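You operate a simulated robot arm through the tools that you are given. There is no shell and no other tool. Be economical: measure what you need, move in short steps, check, and stop when the job is done.

You run a simulated robot arm. Do the job below in one go: nothing can be reset, and whatever is moved stays where it is left.

JOB
Pile the three cartons from the mat on the base block, tallest lowest.
Fine: shortest on top; slide the block to the fence rail first.
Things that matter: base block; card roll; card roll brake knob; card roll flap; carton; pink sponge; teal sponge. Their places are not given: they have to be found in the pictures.

Only the result counts: the job must be done as asked and must still hold three seconds after the hand-in. Knocking over, shifting, dropping, spilling or breaking anything else fails it.

ROBOT AND FRAMES
A 6-joint arm with a two-finger parallel gripper, fixed in place. Base frame: the origin is at the foot of the arm, x ahead of it, y to its left, z up; the work surface is at about z = 88. Units: cm, rad, N and s.
With the tool pointing down near the work surface it reaches from about 24 to 64 cm from the base axis. Its first joint turns from -1.152 to 1.152 rad. Payload 2.7 kg.
The TCP is the grasp point between the finger pads, 2.3 cm short of the fingertips. In the tool frame z runs along the fingers and y along their closing line. Largest opening 9.4 cm; finger width 3.8, thickness 1; the body of the gripper, 5.4 by 9.6 cm, starts 3.9 cm behind the TCP.
Orientation is that of the tool frame in the base frame, as a unit quaternion [x, y, z, w]. With the fingers straight down and closing along the base's y, the tool's x points along the base's -x, its y along +y and its z along -z.

CONTROLS
- The arm moves only by the tool arm_command. Its argument "rows" is text: rows parted by semicolons, each of 7 numbers parted by spaces: the closure in counts, from 0 (fully open) to 255 (shut), then the shift along the tool's x, y, z in m, then the turn, a rotation vector about the tool's x, y, z in rad. In form: fingers x y z wx wy wz; .... A call has 1 to 10 rows; each row shifts and turns the commanded pose from where the row before left it, along the tool's axes as they then stand. Each row takes 0.2 s and may step no farther than 5 cm and 0.15 rad from the row before; otherwise, or with a gripper value out of range, the whole call is refused. A pose out of reach is approached as far as the arm can. The call stops where the force on the tool passes 40 N (or 10 N more than at its start, if that is more) or the arm is blocked; 0.2 s more then pass. Each finger travels about 4.5 cm/s and halts on what it meets, pressing with about 24 N; the grip force reading is that of the motor and also rises with nothing between the fingers. The clock runs only during rows and for 0.2 s after the last one: add rows that do not move to give the fingers time. It gives the time, the measured TCP pose, the force on the tool (base axes), the opening and the grip force at its end, in the units of the frame above (readings bear some noise), with the torque about the TCP (base axes, N m) and any sound that the robot's microphone picked up, and new pictures: "show" is both (left out), scene, wrist or none.
- Cameras (640 x 400 px; columns grow to the right, rows downward): "scene" is fixed at [4.11, -42.27, 140.9]; the picture's right is [0.93, -0.38, 0.00], its down [-0.17, -0.41, -0.89] and it looks along [0.34, 0.83, -0.45] (base axes); focal length 371 px, centre (320, 200). "wrist" rides on the gripper at [8.6, 1.6, -7.5] in the tool frame; the picture's right is [-0.18, 0.98, 0.00], its down [-0.58, -0.11, -0.81] and it looks along [-0.79, -0.15, 0.59] (tool axes); focal length 243 px, centre (320, 200).
- probe_pixels(camera, pixels): for up to 12 pixels [column, row] of the newest picture of that camera ("zoom" is the newest enlarged one), the place [x, y, z] in the base frame of the surface seen there, good to about 0.2 cm, but the place of the scene camera against the robot may be out by one fixed shift of up to 2.5 cm in any direction. It takes no simulated time.
- enlarge(camera, box): a new picture of the part [left, top, right, bottom] of that camera's present view, enlarged. It takes no simulated time.
- hand_in(): hands the job in; it is judged then, once.

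Go step by step. Measure first, check grasps and placings, and put right what went wrong. The budget is 80 turns and 200 pictures, counting those below and the enlarged ones. Unless the task says otherwise, let go and move clear before handing in, and close with one line.

The tools are called after "Emit:" as name(argument=value, ...) on one line, values as JSON. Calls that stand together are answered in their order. arm_command: Moves the arm, as the interface text tells. Its arguments: {"type":"object","properties":{"rows":{"type":"string"},"show":{"type":"string","enum":["both","scene","wrist","none"]}},"required":["rows"]} The other tools are called the same way: probe_pixels (camera, pixels) gives the place of the surface under pixels of a picture; enlarge (camera, box) takes an enlarged picture of a part of a camera's view; hand_in () hands the job in.

At the start:

```text
time_s: 0.0
tool_pos: [43.47, 6.99, 114.51]
ee_rot: [0.001, 1.0, 0.0, -0.001]
ft_force: [0.8, 0.0, 0.7]
moment: [0.0, -0.01, 0.0]
opening: 9.4
finger_force: 0.1
```

scene: 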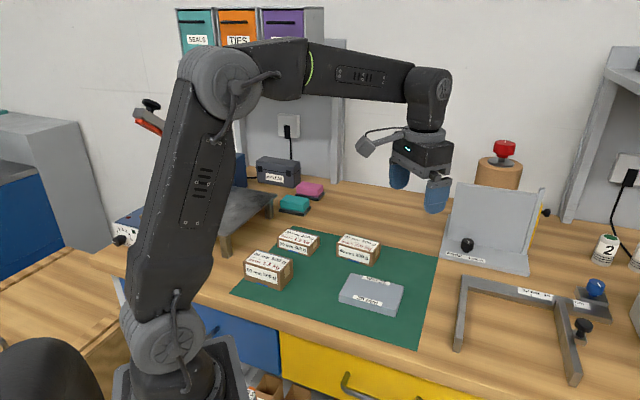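
wrist: 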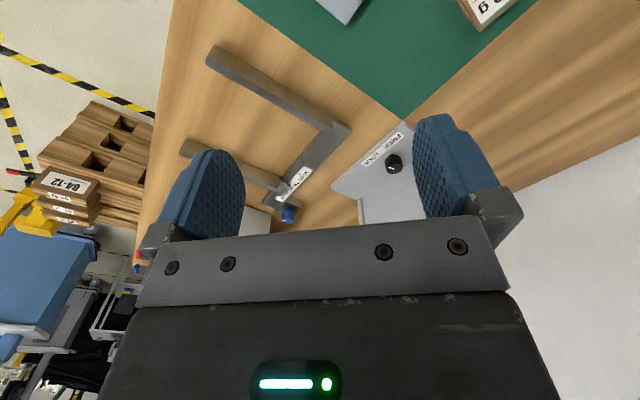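

The scene shows three cartons on the green mat (pixels ~268,270; 298,241; 358,248), a grey block (~371,294), a U-shaped rail frame (~520,300) and a panel with a knob (~490,230). I'll enlarge to read the labels.

Emit:
enlarge(camera="scene", box=[220, 215, 440, 350])

Emit:
enlarge(camera="scene", box=[430, 130, 640, 390])

Emit:
enlarge(camera="scene", box=[100, 130, 350, 290])

```text
2.91 times, centred on (330, 282) of scene
```

zoom: 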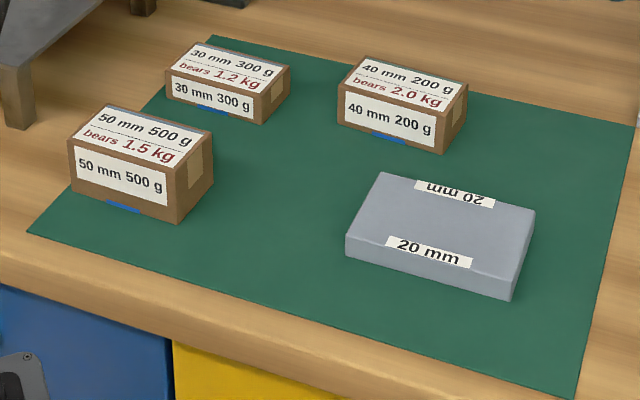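

```text
1.54 times, centred on (535, 260) of scene
```

zoom: 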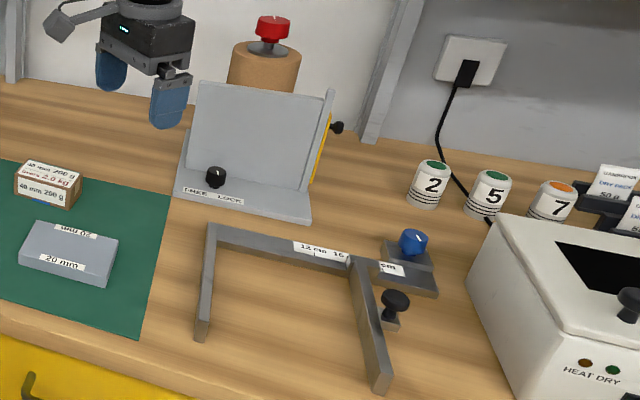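

```text
2.50 times, centred on (225, 210) of scene
```

zoom: 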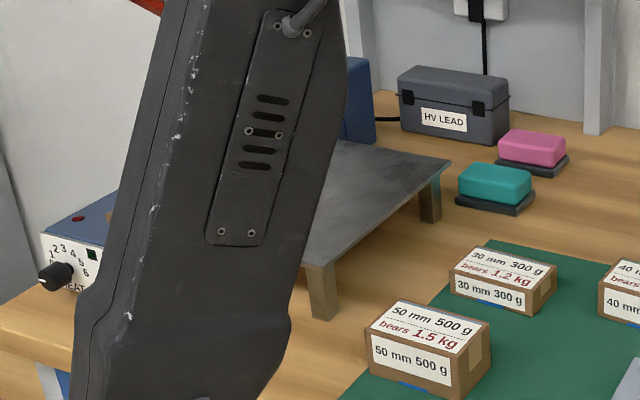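

I need the labels on the rail frame and panel. I'll zoom in on these and probe the block corners.

Emit:
enlarge(camera="scene", box=[440, 180, 560, 280])

Emit:
enlarge(camera="scene", box=[490, 265, 620, 345])

Emit:
probe_pixels(camera="scene", pixels=[[351, 276], [403, 287], [393, 313], [340, 297], [459, 277], [573, 305], [455, 351], [574, 384], [529, 274], [443, 255], [527, 273], [372, 296]])

Emit:
probe_pixels(camera="scene", pixels=[[257, 252], [292, 262], [280, 281], [245, 268], [289, 231], [319, 238], [311, 247], [279, 241], [347, 236], [380, 243], [372, 254], [338, 247]])

```text
4.00 times, centred on (500, 230) of scene
```

zoom: 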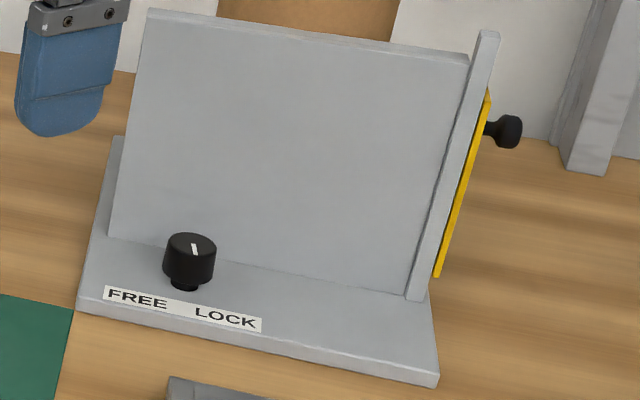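

```text
4.92 times, centred on (555, 305) of scene
```

zoom: 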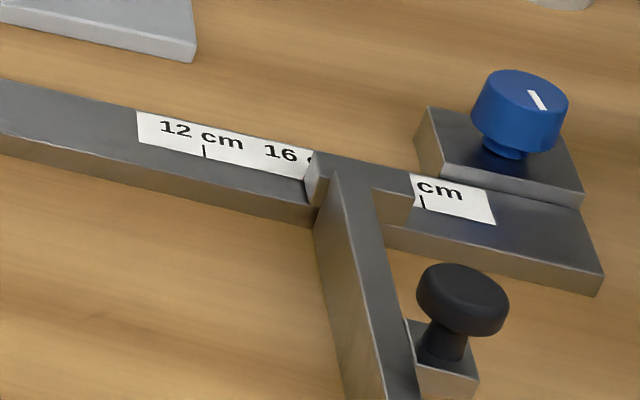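

```text
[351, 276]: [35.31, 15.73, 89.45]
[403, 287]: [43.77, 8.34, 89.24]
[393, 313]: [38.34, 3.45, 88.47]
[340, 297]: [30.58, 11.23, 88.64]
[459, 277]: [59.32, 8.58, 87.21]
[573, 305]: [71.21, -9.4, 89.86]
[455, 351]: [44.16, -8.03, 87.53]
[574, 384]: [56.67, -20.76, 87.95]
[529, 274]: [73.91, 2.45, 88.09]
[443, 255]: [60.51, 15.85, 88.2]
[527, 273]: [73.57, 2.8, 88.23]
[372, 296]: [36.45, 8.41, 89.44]
```

```text
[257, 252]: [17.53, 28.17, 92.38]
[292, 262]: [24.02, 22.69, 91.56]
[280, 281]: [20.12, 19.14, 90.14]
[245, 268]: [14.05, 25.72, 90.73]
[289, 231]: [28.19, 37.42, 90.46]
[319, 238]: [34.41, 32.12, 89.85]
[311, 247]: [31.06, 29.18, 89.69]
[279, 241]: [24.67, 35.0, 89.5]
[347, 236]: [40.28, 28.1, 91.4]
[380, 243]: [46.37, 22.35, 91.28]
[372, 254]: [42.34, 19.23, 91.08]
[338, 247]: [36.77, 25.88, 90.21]
```

Three cartons are labelled 50/40/30 mm, and the block is 20 mm. The fence rail has to be identified, so I'll enlarge the wrist view of the U-frame and panel.

Emit:
enlarge(camera="wrist", box=[150, 0, 450, 230])

Emit:
enlarge(camera="scene", box=[440, 130, 560, 220])

Emit:
probe_pixels(camera="wrist", pixels=[[209, 52], [325, 127], [345, 132], [277, 183], [182, 148], [400, 118], [332, 187], [400, 20], [345, 20], [413, 125], [393, 163], [160, 60]])

```text
1.74 times, centred on (300, 115) of wrist
```

zoom: 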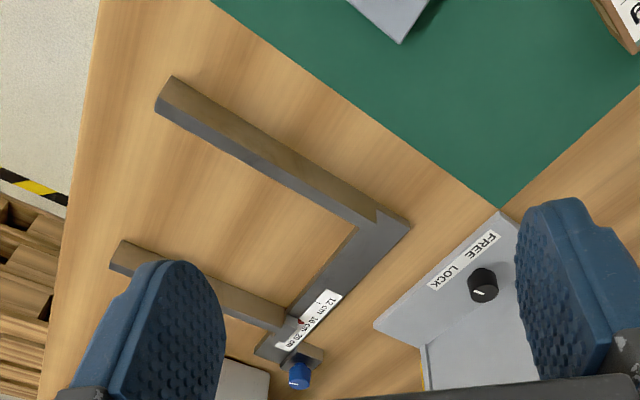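

```text
4.44 times, centred on (500, 175) of scene
```

zoom: 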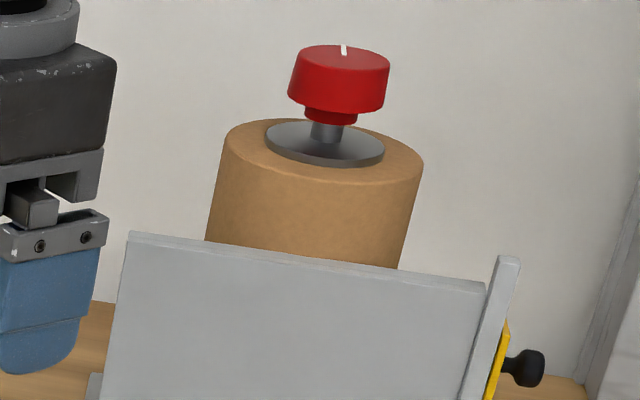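

```text
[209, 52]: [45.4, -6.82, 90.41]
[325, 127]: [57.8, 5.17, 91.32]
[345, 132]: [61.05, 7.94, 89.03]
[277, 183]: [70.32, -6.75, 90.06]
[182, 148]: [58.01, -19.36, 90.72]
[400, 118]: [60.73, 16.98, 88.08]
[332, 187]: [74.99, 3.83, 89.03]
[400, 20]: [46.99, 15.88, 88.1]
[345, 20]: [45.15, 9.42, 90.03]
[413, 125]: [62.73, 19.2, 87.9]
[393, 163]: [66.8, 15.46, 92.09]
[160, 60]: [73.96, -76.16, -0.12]
```

Wrist vs scene gives a scene shift of about (+1.3, +1.1, +0.8). The U-shaped frame appears to be a gauge with a scale; before deciding what is the "fence rail", I'll survey the mat and left side by turning the wrist.

Emit:
arm_command(rows="0 0 0 0 0 0 -0.15;0 0 0 0 0 0 -0.15;0 0 0 0 0 0 -0.15;0 0 0 0 0 0 -0.15;0 0 0 0 0 0 -0.15;0 0 0 0 0 0 -0.15;0 0 0 0 0 0 -0.15;0 0 0 0 0 0 -0.15;0 0 0 0 0 0 -0.15;0 0 0 0 0 0 -0.15")

```text
time_s: 2.2
tool_pos: [43.61, 6.87, 114.47]
ee_rot: [-0.683, 0.73, 0.0, 0.0]
ft_force: [-0.1, -0.6, 0.6]
moment: [-0.01, -0.03, 0.02]
opening: 9.42
finger_force: 0.1
```

scene: 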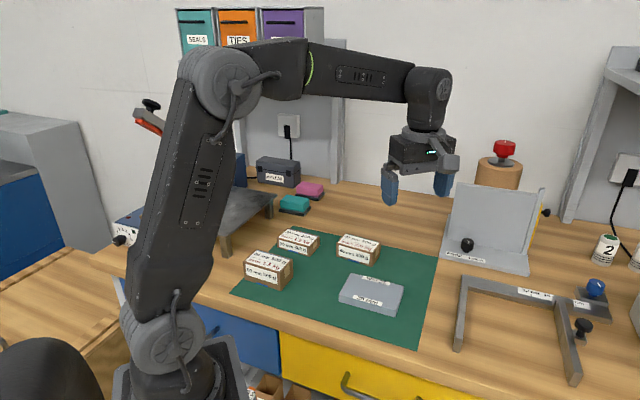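
wrist: 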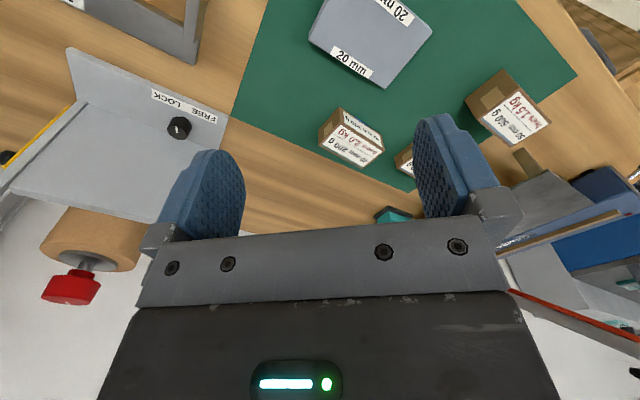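

No rail on the mat itself; the bars of the U-frame are the only rail-like fixture beside it. I'll zoom in on it and on the block and cartons from here, and probe accurately with the wrist camera.

Emit:
enlarge(camera="wrist", box=[0, 0, 240, 150])

Emit:
probe_pixels(camera="wrist", pixels=[[432, 33], [383, 86], [309, 39], [372, 71], [345, 108], [381, 151], [364, 165], [320, 145], [505, 69], [549, 124], [516, 144], [467, 101]])

Emit:
enlarge(camera="wrist", box=[300, 0, 560, 220])

Emit:
enlarge(camera="scene", box=[440, 260, 600, 390])

```text
2.67 times, centred on (120, 75) of wrist
```

zoom: 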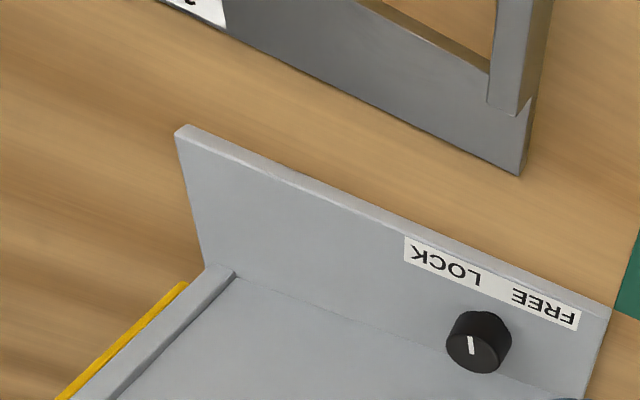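

```text
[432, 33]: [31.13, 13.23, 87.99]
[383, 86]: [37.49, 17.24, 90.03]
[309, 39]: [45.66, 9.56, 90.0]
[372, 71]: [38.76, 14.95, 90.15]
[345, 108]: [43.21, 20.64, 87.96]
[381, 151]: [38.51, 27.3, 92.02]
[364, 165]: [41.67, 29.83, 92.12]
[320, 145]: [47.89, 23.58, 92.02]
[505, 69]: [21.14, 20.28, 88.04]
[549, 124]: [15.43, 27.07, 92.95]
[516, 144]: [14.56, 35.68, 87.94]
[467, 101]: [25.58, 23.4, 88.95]
```

```text
1.82 times, centred on (430, 110) of wrist
```

zoom: 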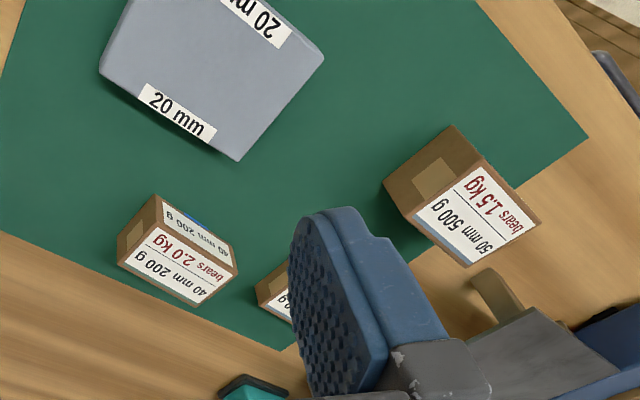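

```text
3.08 times, centred on (520, 325) of scene
```

zoom: 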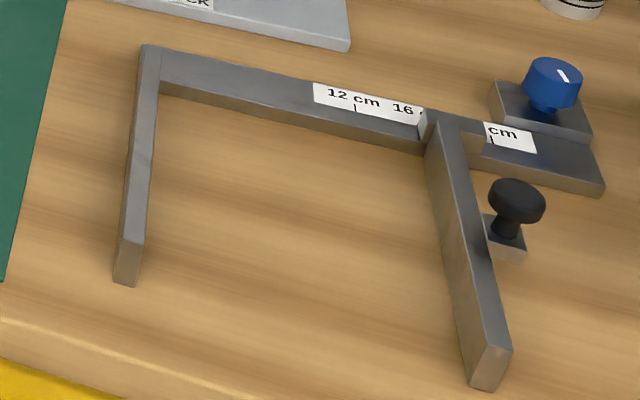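

The block is at about (38.7, 10.9), ~11 × 7.4 cm, long axis about -43°, pointing straight at the U-frame's near bar, which is about 11 cm away. I'll turn the gripper to align with the block (θ ≈ -0.75) and look along it toward the rail.

Emit:
arm_command(rows="0 0 0 0 0 0 0.15;0 0 0 0 0 0 0.15;0 0 0 0 0 0 0.15;0 0 0 0 0 0 0.15;0 0 0 0 0 0 0.15;0 0 0 0 0 0 0.15;0 0 0 0 0 0 0.15;0 0 0 0 0 0 0.15;0 0 0 0 0 0 0.15;0 0 0 0 0 0 0.15", show="none")

Emit:
arm_command(rows="0 0 0 0 0 0 0.15;0 0 0 0 0 0 0.15;0 0 0 0 0 0 0.15;0 0 0 0 0 0 0.15;0 0 0 0 0 0 0.15;0 0.03 -0.002 0 0 0 0;0 0.033 -0.002 0 0 0 0", show="wrist")

```text
time_s: 4.4
tool_pos: [43.59, 6.92, 114.57]
ee_rot: [0.001, 1.0, 0.0, 0.001]
ft_force: [0.9, 0.6, -0.5]
moment: [-0.01, 0.0, -0.01]
opening: 9.41
finger_force: 0.1
```

```text
time_s: 6.0
tool_pos: [38.73, 10.84, 114.4]
ee_rot: [0.366, 0.931, -0.001, 0.0]
ft_force: [-1.0, 0.9, -0.4]
moment: [0.0, -0.02, 0.02]
opening: 9.4
finger_force: 0.1
```

wrist: 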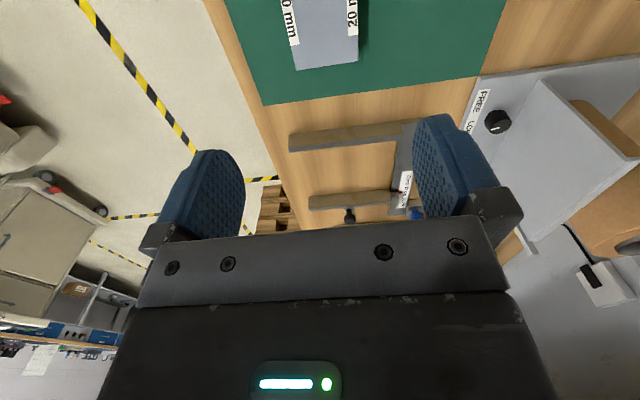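

The wrist view now looks along the block (end face at ~(327,66)) toward the near bar (~(350,135)). I'll probe block corners and the bar's near edge for angle and gap.

Emit:
enlarge(camera="wrist", box=[240, 0, 440, 160])

Emit:
probe_pixels(camera="wrist", pixels=[[297, 69], [357, 61], [282, 20], [359, 20], [291, 134], [410, 122], [290, 150], [300, 134], [350, 128], [400, 123], [330, 64], [345, 62]])

```text
2.50 times, centred on (340, 80) of wrist
```

zoom: 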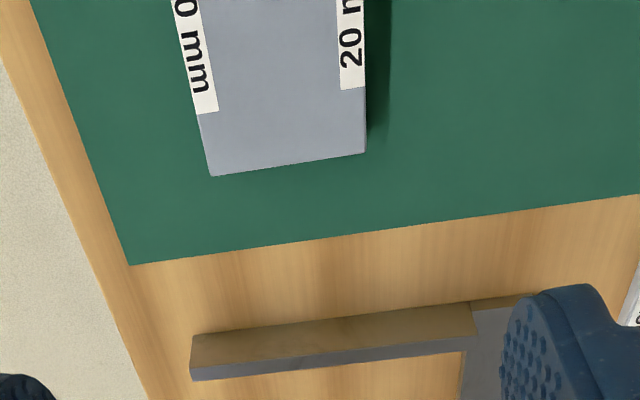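

```text
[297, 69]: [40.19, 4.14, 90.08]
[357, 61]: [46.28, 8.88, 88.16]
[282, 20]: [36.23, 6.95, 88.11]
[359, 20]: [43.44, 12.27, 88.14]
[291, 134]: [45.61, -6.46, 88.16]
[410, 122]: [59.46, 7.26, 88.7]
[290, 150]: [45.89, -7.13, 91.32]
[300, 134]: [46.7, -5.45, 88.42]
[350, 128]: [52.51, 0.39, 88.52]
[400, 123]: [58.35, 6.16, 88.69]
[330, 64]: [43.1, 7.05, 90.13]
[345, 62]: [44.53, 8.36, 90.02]
```

Block, rail and mat are all at 45°. The block's end face is at u≈25.5 and the rail face at u≈36.85, so the gap is ~11.3 cm. I'll align to exactly 45° and go down over the block.

Emit:
arm_command(rows="0 -0.0018 0.0005 0 0 0 0.037;0 0 0 0.05 0 0 0;0 0 0 0.05 0 0 0;0 0 0 0.05 0 0 0;0 0 0 0.05 0 0 0;0 0 0 0 0 0 0")

```text
time_s: 7.4
tool_pos: [38.97, 10.68, 94.47]
ee_rot: [0.383, 0.924, -0.001, 0.0]
ft_force: [1.2, 0.4, -1.3]
moment: [-0.01, -0.02, -0.02]
opening: 9.4
finger_force: 0.1
```

scene: 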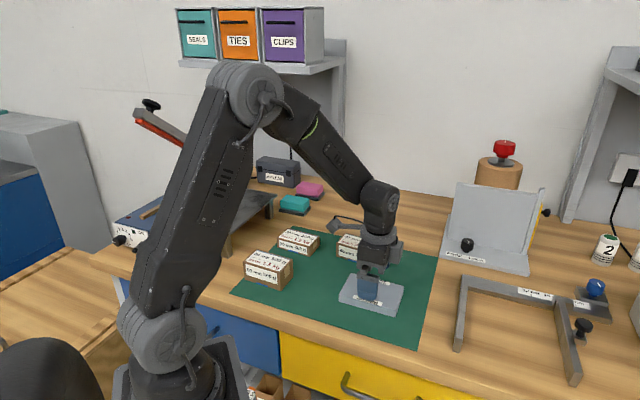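
wrist: 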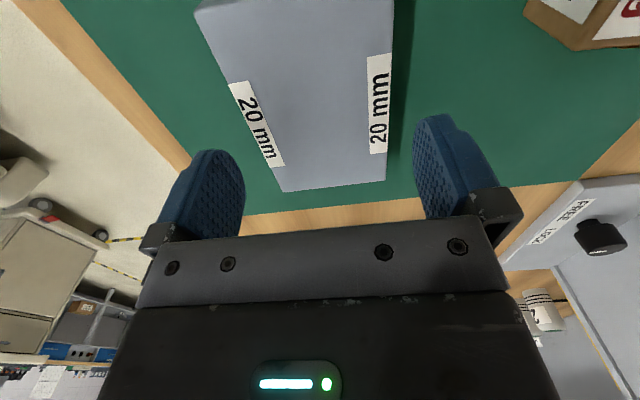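

The fingers straddle the block; I'll check the edges before going down the last 4 cm.

Emit:
probe_pixels(camera="wrist", pixels=[[284, 190], [385, 180], [197, 12], [391, 8], [232, 90], [390, 90]])

```text
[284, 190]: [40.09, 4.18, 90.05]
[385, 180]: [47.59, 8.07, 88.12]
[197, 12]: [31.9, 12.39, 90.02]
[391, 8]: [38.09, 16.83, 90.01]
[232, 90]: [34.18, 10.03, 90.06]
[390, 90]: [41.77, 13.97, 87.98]
```

Edges at v = 31.3 and 38.8, TCP at v = 35.1, so it is centred. I'll go down 3.9 cm and close.

Emit:
arm_command(rows="0 0 0 0.025 0 0 0;0 0 0 0.014 0 0 0;0 0 0 0 0 0 0;130 0 0 0 0 0 0;130 0 0 0 0 0 0;130 0 0 0 0 0 0", show="none")

```text
time_s: 8.8
tool_pos: [38.87, 10.71, 90.62]
ee_rot: [0.382, 0.924, 0.0, 0.0]
ft_force: [0.8, -0.1, 0.6]
moment: [-0.01, -0.02, 0.02]
opening: 7.91
finger_force: 23.1
```

It gripped at 7.9 cm with 23 N. I'll slide 4 cm toward the rail and check that the block follows.

Emit:
arm_command(rows="140 0 0 0 0 0 0;140 -0.01 0 0 0 0 0;140 -0.01 0 0 0 0 0;140 -0.01 0 0 0 0 0;140 -0.01 0 0 0 0 0;140 0 0 0 0 0 0")

```text
time_s: 10.2
tool_pos: [41.76, 7.93, 90.47]
ee_rot: [0.382, 0.924, 0.0, 0.0]
ft_force: [-0.4, 0.4, 0.7]
moment: [0.03, -0.03, 0.0]
opening: 7.94
finger_force: 24.1
```

scene: 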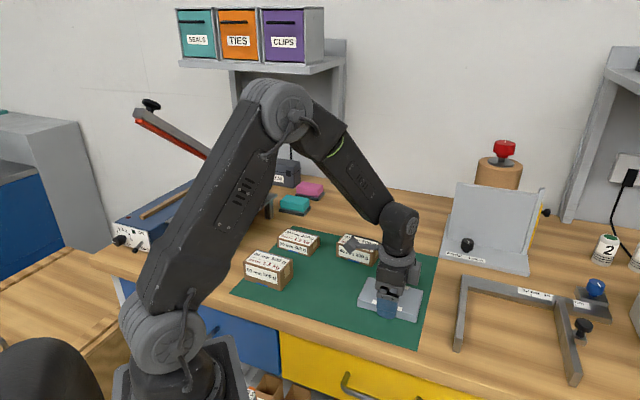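
wrist: 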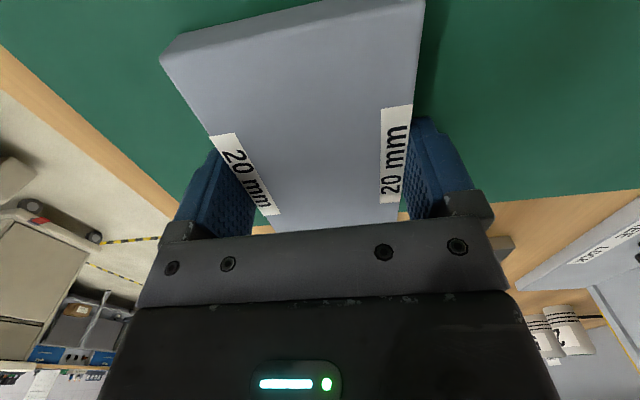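

The block follows with little force. I'll slide 6.3 cm more and then measure the remaining gap.

Emit:
arm_command(rows="140 -0.012 0 0 0 0 0;140 -0.012 0 0 0 0 0;140 -0.012 0 0 0 0 0;140 -0.012 0 0 0 0 0;140 -0.01 0 0 0 0 0;140 -0.005 0 0 0 0 0;140 0 0 0 0 0 0")

```text
time_s: 11.8
tool_pos: [45.99, 3.44, 90.57]
ee_rot: [0.383, 0.924, 0.0, 0.0]
ft_force: [-0.5, 0.8, 0.7]
moment: [-0.02, 0.04, 0.01]
opening: 7.92
finger_force: 23.7
```

scene: 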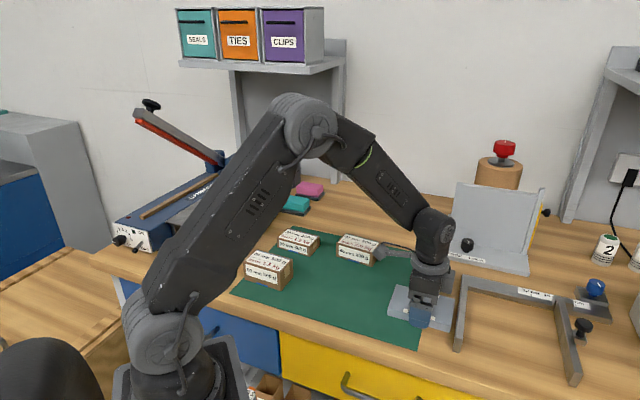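
wrist: 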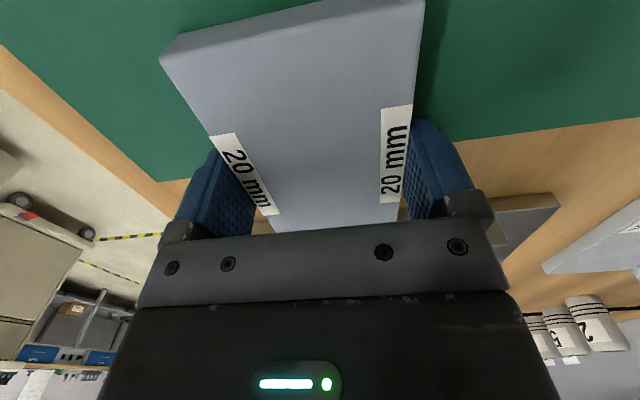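

TCP u is now ~30.1, so I expect the gap to be about 1.1 cm. I'll zoom in to measure it.

Emit:
enlarge(camera="scene", box=[380, 260, 490, 360])

Emit:
probe_pixels(camera="scene", pixels=[[453, 299], [452, 305], [458, 300], [460, 292], [438, 330], [456, 340], [462, 278], [464, 277]])

```text
4.00 times, centred on (435, 310) of scene
```

zoom: 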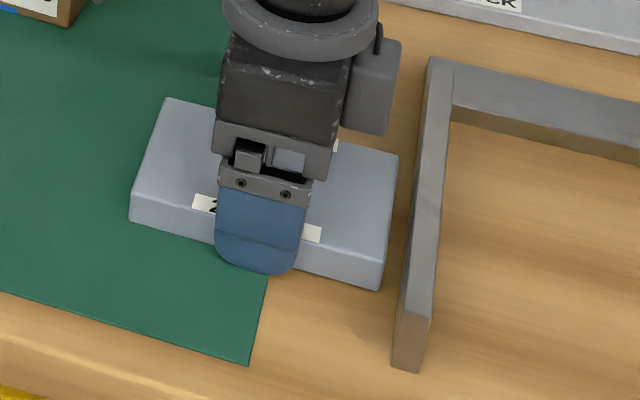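

```text
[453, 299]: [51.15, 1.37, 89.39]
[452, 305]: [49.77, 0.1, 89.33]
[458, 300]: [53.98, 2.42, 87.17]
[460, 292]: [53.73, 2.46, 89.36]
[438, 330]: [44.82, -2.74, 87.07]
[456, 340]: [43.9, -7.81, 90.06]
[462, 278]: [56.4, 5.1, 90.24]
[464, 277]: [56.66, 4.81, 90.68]
```

The gap is about 1.1–1.4 cm. I'll advance 0.9 cm, then creep.

Emit:
arm_command(rows="140 -0.005 0 0 0 0 0;140 -0.004 0 0 0 0 0;140 0 0 0 0 0 0", show="scene")

Emit:
enlarge(camera="scene", box=[430, 265, 480, 345])

```text
time_s: 12.6
tool_pos: [46.76, 2.77, 90.59]
ee_rot: [0.383, 0.924, 0.0, -0.001]
ft_force: [-1.2, 1.0, 0.1]
moment: [0.02, -0.02, 0.07]
opening: 7.91
finger_force: 23.5
```

scene: 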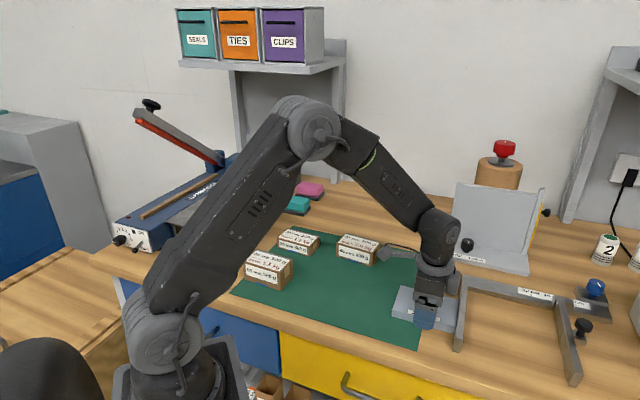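

```text
5.00 times, centred on (455, 305) of scene
```

zoom: 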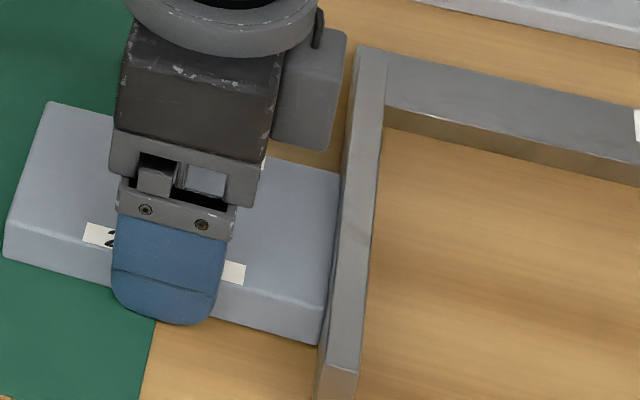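

The gap is now about 2–4 mm. I'll creep 1 mm at a time, watching the u-force (now ~-1.5 N).

Emit:
arm_command(rows="140 -0.001 0 0 0 0 0;140 0 0 0 0 0 0", show="none")

Emit:
arm_command(rows="140 -0.001 0 0 0 0 0;140 0 0 0 0 0 0", show="scene")

Emit:
enlarge(camera="scene", box=[440, 285, 480, 345])

```text
time_s: 13.2
tool_pos: [46.68, 2.8, 90.55]
ee_rot: [0.382, 0.924, 0.0, 0.0]
ft_force: [-6.8, 6.3, 3.5]
moment: [0.06, 0.06, 0.08]
opening: 7.93
finger_force: 24.0
```

```text
time_s: 13.8
tool_pos: [46.67, 2.81, 90.46]
ee_rot: [0.383, 0.924, 0.0, -0.003]
ft_force: [-15.9, 16.1, 6.0]
moment: [0.23, 0.14, 0.08]
opening: 7.9
finger_force: 25.0
```

scene: 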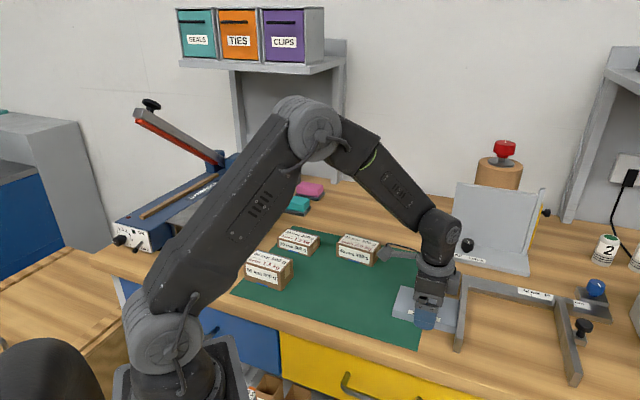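

```text
6.67 times, centred on (460, 315) of scene
```

zoom: 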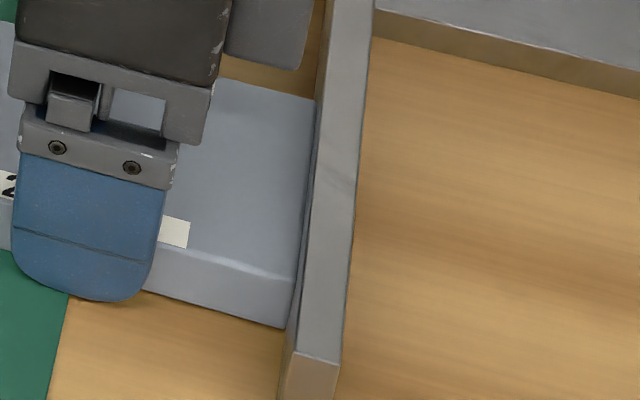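

Contact is firm (≈22 N along u with the TCP stopped), the rail hasn't moved and the block is flush. I'll relax, open and rise.

Emit:
arm_command(rows="140 0.0017 0 0 0 0 0;140 0 0 0 0 0 0;100 0 0 0 0 0 0;0 0 0 0 0 0 0;0 0 0 0 0 0 0;0 0 0 -0.04 0 0 0;0 0 0 -0.05 0 0 0;0 0 0 -0.05 0 0 0;0 0.04 0 -0.01 0 0 0;0 0 0 0 0 0 0")

```text
time_s: 16.0
tool_pos: [44.02, 5.67, 105.58]
ee_rot: [0.382, 0.924, 0.0, 0.0]
ft_force: [0.5, 0.1, -0.4]
moment: [0.02, -0.01, 0.0]
opening: 9.41
finger_force: 0.0
```

scene: 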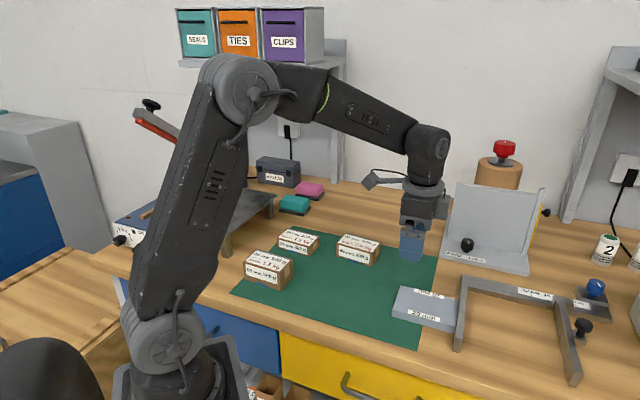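
wrist: 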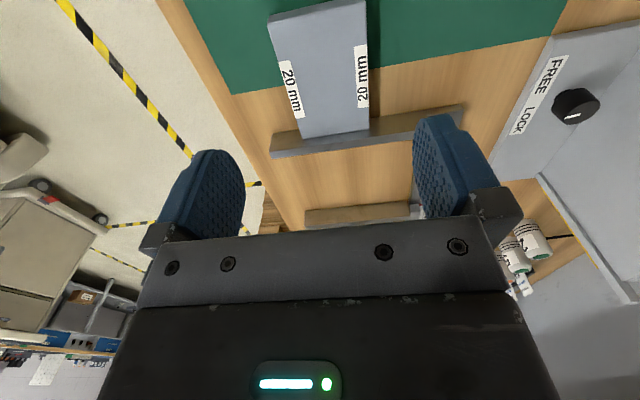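

The block is flush with the rail at (335,135) in the wrist view. I'll probe its corners and all the carton corners (scene, with the known shift).

Emit:
probe_pixels(camera="wrist", pixels=[[303, 136], [368, 127], [270, 17], [365, 2], [332, 70], [275, 136], [440, 112], [300, 137]])

Emit:
enlarge(camera="scene", box=[235, 220, 395, 300])

```text
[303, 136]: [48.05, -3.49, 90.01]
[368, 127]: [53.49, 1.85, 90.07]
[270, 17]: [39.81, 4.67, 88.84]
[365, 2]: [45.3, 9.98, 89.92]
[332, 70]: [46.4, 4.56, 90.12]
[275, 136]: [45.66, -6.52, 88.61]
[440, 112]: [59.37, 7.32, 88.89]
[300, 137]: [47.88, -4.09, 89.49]
```

```text
4.00 times, centred on (315, 260) of scene
```

zoom: 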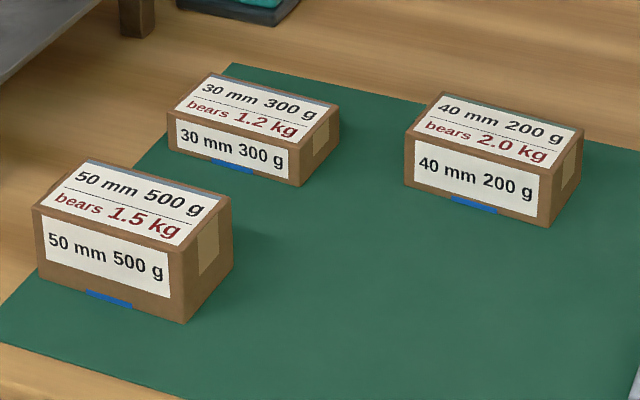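

I'll probe the top-face corners of all the cartons in the zoom.

Emit:
probe_pixels(camera="zoom", pixels=[[92, 162], [228, 198], [184, 250], [38, 209], [214, 76], [337, 108], [300, 148], [170, 115], [445, 95], [580, 130], [549, 175], [409, 133]])

```text
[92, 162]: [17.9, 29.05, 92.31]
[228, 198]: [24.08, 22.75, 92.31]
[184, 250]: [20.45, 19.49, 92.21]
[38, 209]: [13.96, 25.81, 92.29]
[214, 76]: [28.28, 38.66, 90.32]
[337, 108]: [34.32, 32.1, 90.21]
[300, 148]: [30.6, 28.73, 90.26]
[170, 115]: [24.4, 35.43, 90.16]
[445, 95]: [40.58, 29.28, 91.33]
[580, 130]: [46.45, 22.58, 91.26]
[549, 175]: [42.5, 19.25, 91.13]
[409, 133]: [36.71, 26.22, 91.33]
```

Carton tops: 50 mm at ~(20.4, 25.3), 40 mm at ~(42.9, 25.3), 30 mm at ~(30.7, 34.7) after the shift. Next I'll check the clearance of the shelf and cutter near the 50 mm carton.

Emit:
probe_pixels(camera="scene", pixels=[[225, 252], [222, 235], [272, 197], [235, 190], [240, 215], [250, 210], [268, 215], [135, 118], [150, 104], [180, 135], [293, 203], [265, 170]])

```text
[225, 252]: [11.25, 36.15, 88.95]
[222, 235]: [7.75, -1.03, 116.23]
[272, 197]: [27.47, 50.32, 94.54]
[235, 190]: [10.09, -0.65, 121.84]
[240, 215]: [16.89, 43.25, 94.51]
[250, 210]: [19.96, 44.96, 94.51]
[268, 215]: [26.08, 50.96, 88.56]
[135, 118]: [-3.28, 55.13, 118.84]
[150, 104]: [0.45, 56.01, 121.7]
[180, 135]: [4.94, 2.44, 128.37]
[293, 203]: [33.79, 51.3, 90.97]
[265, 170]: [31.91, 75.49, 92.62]
```

The shelf (top ~95, edge at u≈-17) leaves ~5 cm clearance behind the wrist camera. I'll move above the 50 mm carton.

Emit:
arm_command(rows="0 0.0436 -0.004 0 0 0 0;0 0.0436 -0.004 0 0 0 0;0 0.0436 -0.004 0 0 0 0;0 0.0436 -0.004 0 0 0 0;0 0.0436 -0.004 0 0 0 0;0 0.0436 -0.004 0 0 0 0;0 0.0434 -0.004 0 0 0 0;0 0 0 0 0 0 0")

```text
time_s: 17.8
tool_pos: [20.41, 25.32, 105.57]
ee_rot: [0.384, 0.923, 0.0, -0.001]
ft_force: [-0.3, -0.4, 0.3]
moment: [0.0, 0.0, 0.02]
opening: 9.41
finger_force: 0.0
```

scene: 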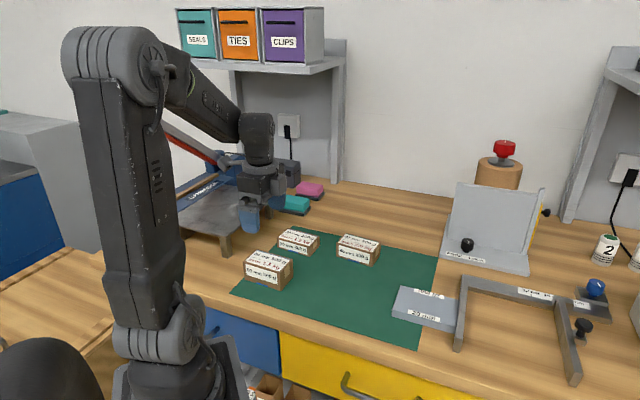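
wrist: 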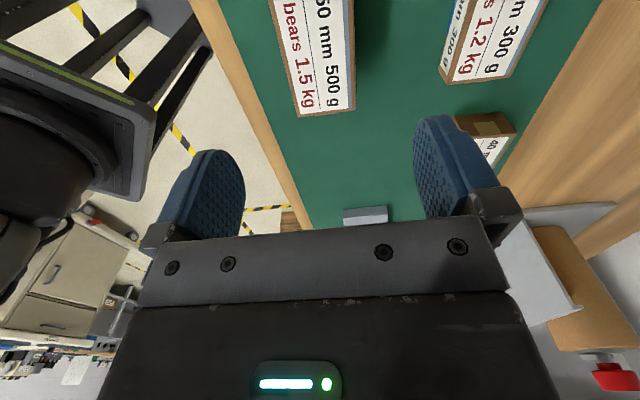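

The carton's front edge is at (299,117)–(354,109). I'll probe for exact pose.

Emit:
probe_pixels(camera="wrist", pixels=[[299, 114], [352, 107], [272, 8], [350, 8], [296, 100], [353, 90], [320, 60]])

```text
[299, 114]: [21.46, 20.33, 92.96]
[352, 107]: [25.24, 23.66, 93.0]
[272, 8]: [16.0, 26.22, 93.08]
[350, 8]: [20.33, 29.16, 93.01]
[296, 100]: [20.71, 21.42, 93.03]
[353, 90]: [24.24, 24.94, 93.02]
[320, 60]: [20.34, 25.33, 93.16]
```

The carton is at (20.2, 25.25), turned to about -48°. I'll turn 0.05 more, go down to z≈91 and close.

Emit:
arm_command(rows="0 0.0008 -0.002 0 0 0 0.05;0 0 0 0.05 0 0 0;0 0 0 0.05 0 0 0;0 0 0 0.03 0 0 0;0 0 0 0.0155 0 0 0;0 0 0 0 0 0 0")

```text
time_s: 19.2
tool_pos: [20.29, 25.21, 91.02]
ee_rot: [0.406, 0.914, 0.001, 0.0]
ft_force: [0.4, -0.2, 0.1]
moment: [-0.03, 0.0, -0.01]
opening: 9.38
finger_force: 0.1
```

scene: 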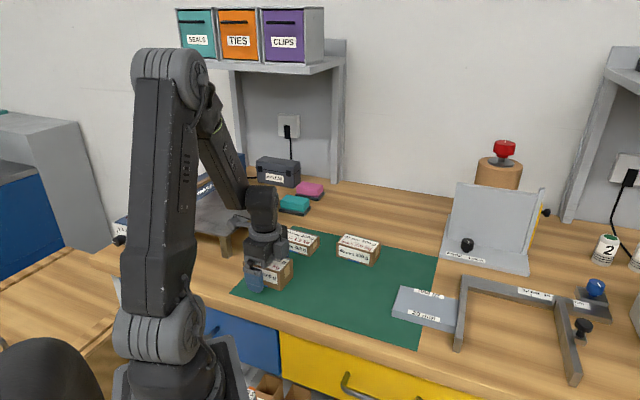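
wrist: 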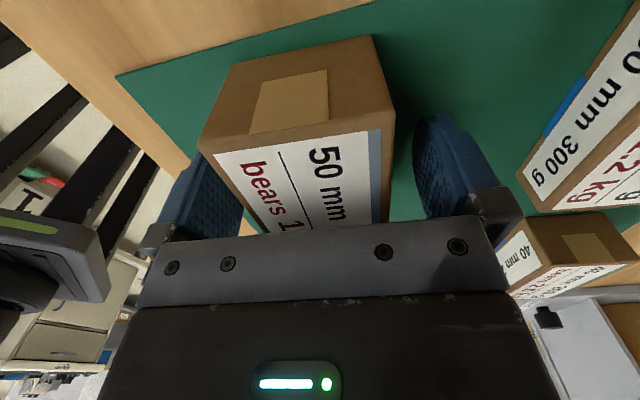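

The fingers straddle the carton. I'll close and lift a little.

Emit:
arm_command(rows="170 0 0 0 0 0 0;170 0 0 0 0 0 0;170 0 0 0 0 0 0;170 0 0 0 0 0 0;170 0 0 0 0 0 0;170 0 0 -0.02 0 0 0;170 0 0 -0.03 0 0 0;170 0 0 0 0 0 0")

```text
time_s: 21.0
tool_pos: [20.23, 25.27, 96.04]
ee_rot: [0.405, 0.914, 0.0, 0.0]
ft_force: [-0.5, -0.2, -4.6]
moment: [0.04, -0.04, 0.0]
opening: 5.56
finger_force: 24.5
```

scene: 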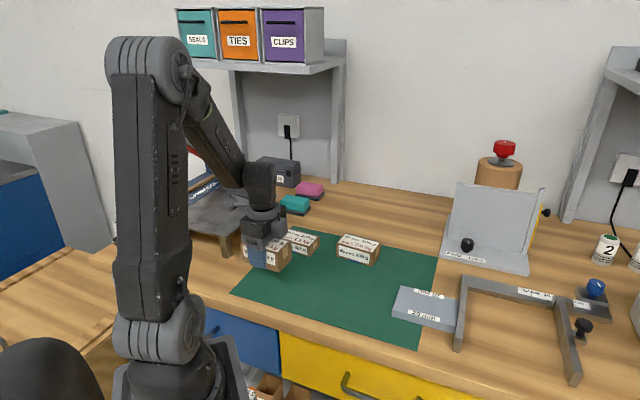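
wrist: 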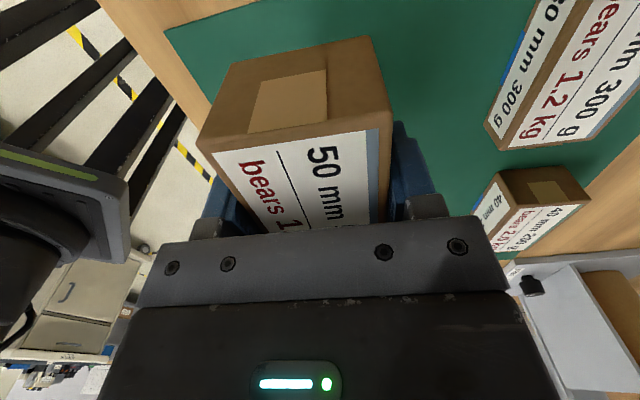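

The carton is held (≈0.5 kg). I'll raise it to ~104, square to 45°, and carry it above the block at (46.7, 3.1).

Emit:
arm_command(rows="170 0 0 -0.04 0 0 0;170 0 0 -0.04 0 0 -0.05;170 -0.043 0.0038 0 0 0 0;170 -0.043 0.0038 0 0 0 0;170 -0.043 0.0038 0 0 0 0;170 -0.043 0.0038 0 0 0 0;170 -0.043 0.0038 0 0 0 0;170 -0.043 0.0038 0 0 0 0;170 -0.043 0.0038 0 0 0 0;170 -0.043 0.0038 0 0 0 0")

```text
time_s: 23.2
tool_pos: [46.8, 2.99, 104.05]
ee_rot: [0.383, 0.924, 0.001, 0.0]
ft_force: [0.7, 0.0, -4.3]
moment: [-0.02, 0.02, 0.0]
opening: 5.58
finger_force: 24.2
```

scene: 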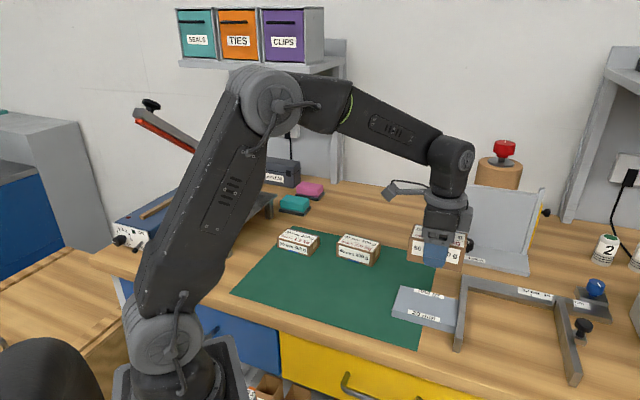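
wrist: 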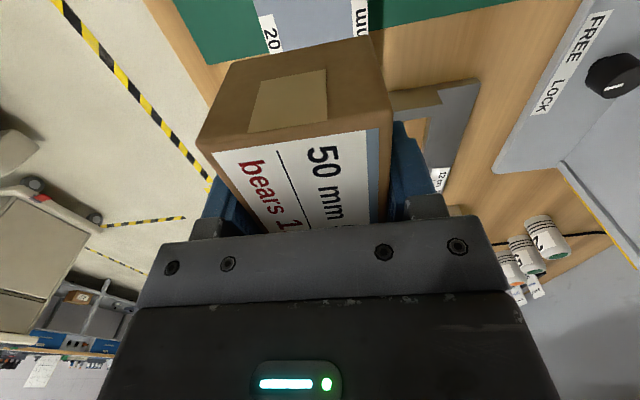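

Before lowering, I'll check the carton's alignment in the hand via its back-end corners.

Emit:
probe_pixels(camera="wrist", pixels=[[214, 158], [379, 133], [215, 148], [378, 124], [234, 66], [368, 43]])

```text
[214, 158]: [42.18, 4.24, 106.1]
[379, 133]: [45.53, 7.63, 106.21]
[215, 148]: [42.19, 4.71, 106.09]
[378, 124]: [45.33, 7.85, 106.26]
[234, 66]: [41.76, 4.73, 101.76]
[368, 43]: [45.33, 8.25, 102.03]
```

The carton is aligned: centre u≈30.75, v≈35.2, bottom 3.0 below the TCP. I'll lower 10.6 cm, then creep to contact.

Emit:
arm_command(rows="170 0 0 0.04 0 0 0;170 0 0 0.04 0 0 0;170 0 0 0.02 0 0 0;170 0 0 0.006 0 0 0;170 0 0 0.002 0 0 0;170 0 0 0 0 0 0", show="scene")

Emit:
arm_command(rows="170 0 0 0.001 0 0 0;170 0 0 0.001 0 0 0;170 0 0 0 0 0 0", show="none")

Emit:
enlarge(camera="scene", box=[385, 240, 485, 340])

```text
time_s: 24.6
tool_pos: [46.67, 2.95, 93.29]
ee_rot: [0.382, 0.924, 0.0, 0.001]
ft_force: [-0.4, -0.1, -4.4]
moment: [0.01, 0.0, 0.01]
opening: 5.59
finger_force: 23.6
```

scene: 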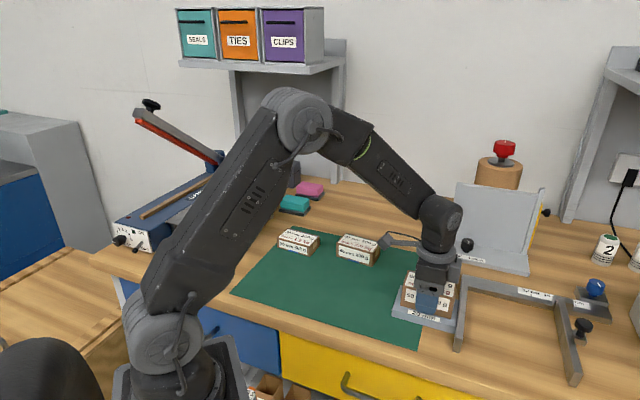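

```text
time_s: 25.4
tool_pos: [46.6, 2.9, 92.98]
ee_rot: [0.383, 0.924, 0.0, 0.0]
ft_force: [-0.1, -0.2, -4.7]
moment: [0.03, 0.03, 0.0]
opening: 5.6
finger_force: 24.4
```

```text
4.00 times, centred on (435, 290) of scene
```

zoom: 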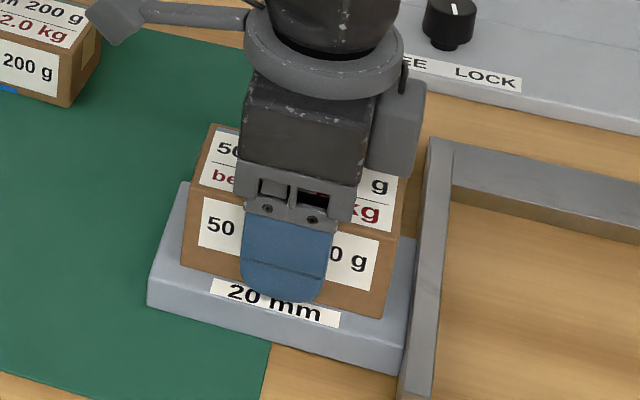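

No contact yet (force still -4.7). I'll creep in 1 mm steps until the load comes off.

Emit:
arm_command(rows="170 0 0 0.001 0 0 0;170 0 0 0 0 0 0", show="none")

Emit:
arm_command(rows="170 0 0 0.001 0 0 0;170 0 0 0 0 0 0", show="none")

```text
time_s: 26.0
tool_pos: [46.72, 3.02, 92.89]
ee_rot: [0.383, 0.924, 0.0, 0.0]
ft_force: [-0.2, -0.2, 0.6]
moment: [0.11, 0.13, -0.04]
opening: 5.59
finger_force: 24.2
```

```text
time_s: 26.6
tool_pos: [46.75, 3.03, 92.9]
ee_rot: [0.383, 0.924, 0.001, 0.001]
ft_force: [-2.1, 0.3, 11.2]
moment: [0.23, 0.42, 0.02]
opening: 5.57
finger_force: 24.1
```

Seated (load is now +11 N). I'll back off 1 mm, open slowly and rise.

Emit:
arm_command(rows="170 0 0 -0.001 0 0 0;130 0 0 0 0 0 0;60 0 0 0 0 0 0;0 0 0 0 0 0 0;0 0 0 0 0 0 0;0 0 0 -0.03 0 0 0;0 0 0 -0.05 0 0 0;0 0 0 -0.04 0 0 0;0 0 0 0 0 0 0")

```text
time_s: 28.6
tool_pos: [46.68, 2.92, 104.99]
ee_rot: [0.383, 0.924, 0.0, 0.0]
ft_force: [0.2, 0.5, -0.4]
moment: [-0.02, 0.01, 0.0]
opening: 9.41
finger_force: 0.0
```

scene: 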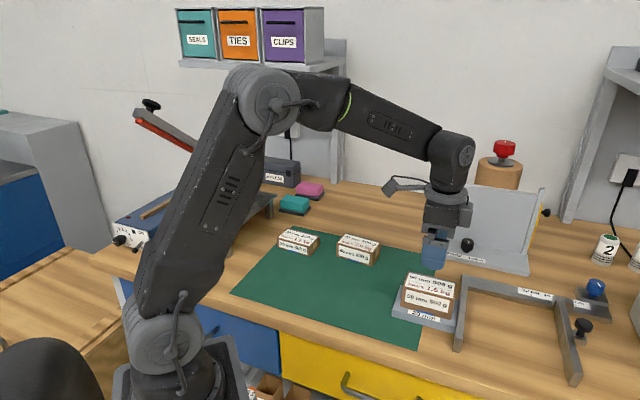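
wrist: 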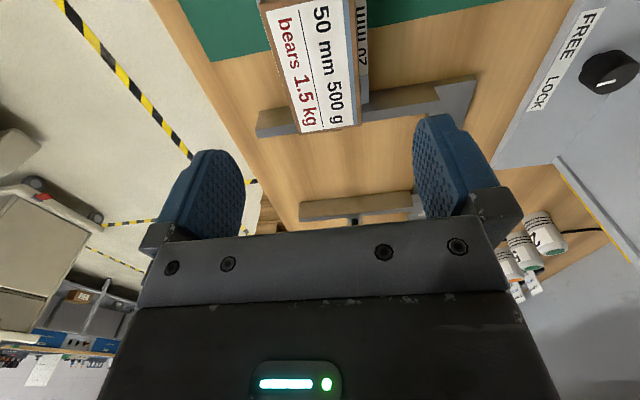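

The 50 mm carton sits squarely on the block. Next I'll move above the 40 mm carton at ~(42.7, 25.2).

Emit:
arm_command(rows="0 0.0372 0.0259 0 0 0 0;0 0.0372 0.0259 0 0 0 0;0 0.0372 0.0259 0 0 0 0;0 0.0372 0.0259 0 0 0 0;0 0.0372 0.0259 0 0 0 0;0 0 0 0 0 0 0.075;0 0 0 0 0 0 0")

```text
time_s: 30.2
tool_pos: [42.6, 25.36, 104.89]
ee_rot: [0.418, 0.909, 0.001, 0.0]
ft_force: [-0.5, 0.3, 0.2]
moment: [0.01, 0.0, 0.0]
opening: 9.4
finger_force: 0.1
```

scene: 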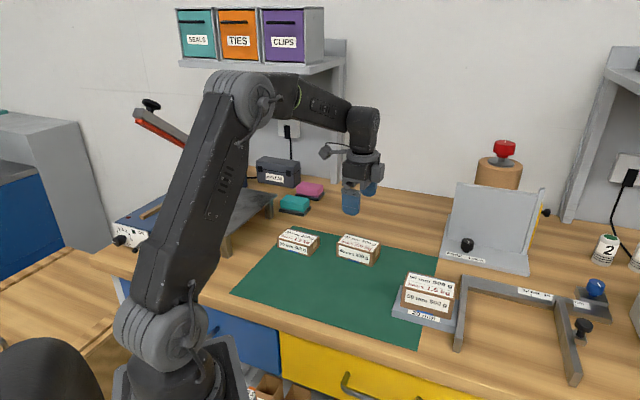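
wrist: 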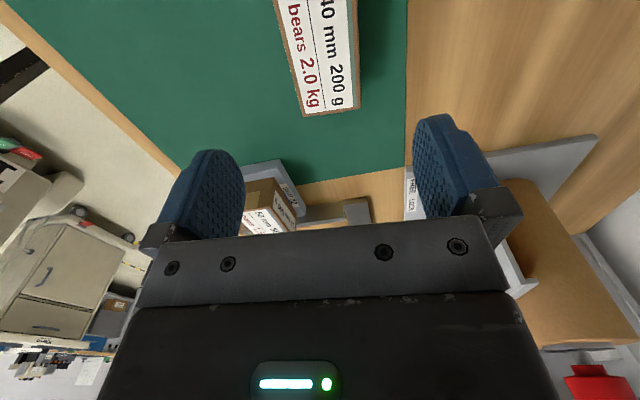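

The 40 mm carton's front edge is at (303,115)–(358,107). I'll probe it.

Emit:
probe_pixels(camera="wrist", pixels=[[305, 113], [356, 105], [278, 8], [354, 8], [302, 100], [356, 90]])

```text
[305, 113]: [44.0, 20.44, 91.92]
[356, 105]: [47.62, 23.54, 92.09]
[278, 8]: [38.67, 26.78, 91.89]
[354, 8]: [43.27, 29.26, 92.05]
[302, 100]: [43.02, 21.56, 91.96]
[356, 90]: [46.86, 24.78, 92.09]
```

The pose is about (43.0, 25.4) at -50°. I'll correct slightly, go down 14 cm and close.

Emit:
arm_command(rows="0 -0.003 0.0033 0 0 0 0.014;0 0 0 0.05 0 0 0;0 0 0 0.05 0 0 0;0 0 0 0.025 0 0 0;0 0 0 0.015 0 0 0;0 0 0 0 0 0 0", show="wrist")

```text
time_s: 31.6
tool_pos: [43.12, 25.39, 90.96]
ee_rot: [0.424, 0.906, 0.0, 0.0]
ft_force: [0.5, 0.0, -0.1]
moment: [-0.01, 0.02, -0.02]
opening: 9.39
finger_force: 0.1
```

wrist: 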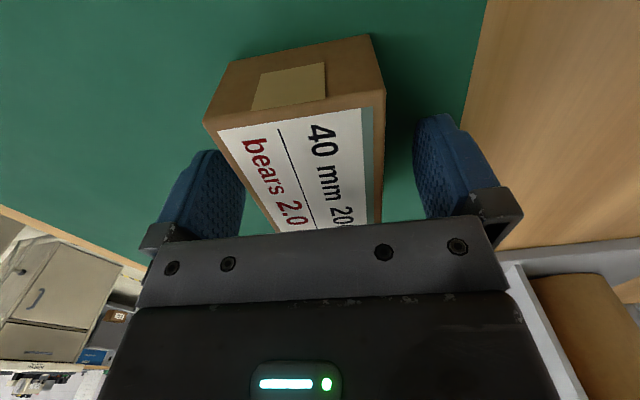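

Straddled well. I'll close and lift 5 cm.

Emit:
arm_command(rows="170 0 0 0 0 0 0;170 0 0 0 0 0 0;170 0 0 0 0 0 0;170 0 0 0 0 0 0;170 0 0 0 0 0 0;170 0 0 -0.02 0 0 0;170 0 0 -0.03 0 0 0;170 0 0 0 0 0 0")

```text
time_s: 33.4
tool_pos: [43.26, 25.23, 95.96]
ee_rot: [0.422, 0.906, 0.0, 0.0]
ft_force: [0.7, 1.1, -2.3]
moment: [0.0, 0.01, 0.0]
opening: 5.56
finger_force: 23.8
```

scene: 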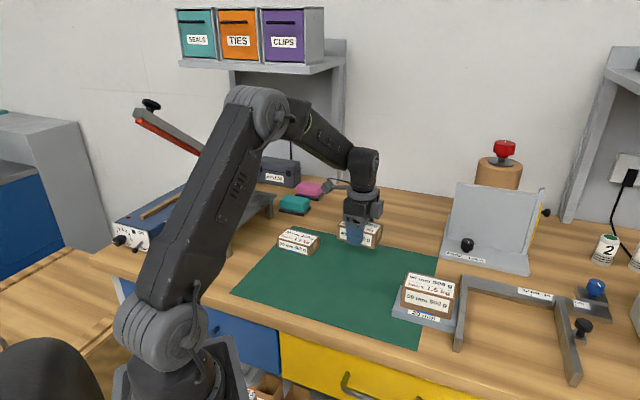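
wrist: 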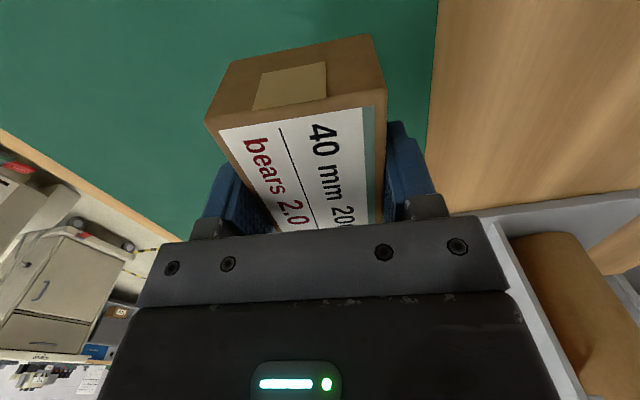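

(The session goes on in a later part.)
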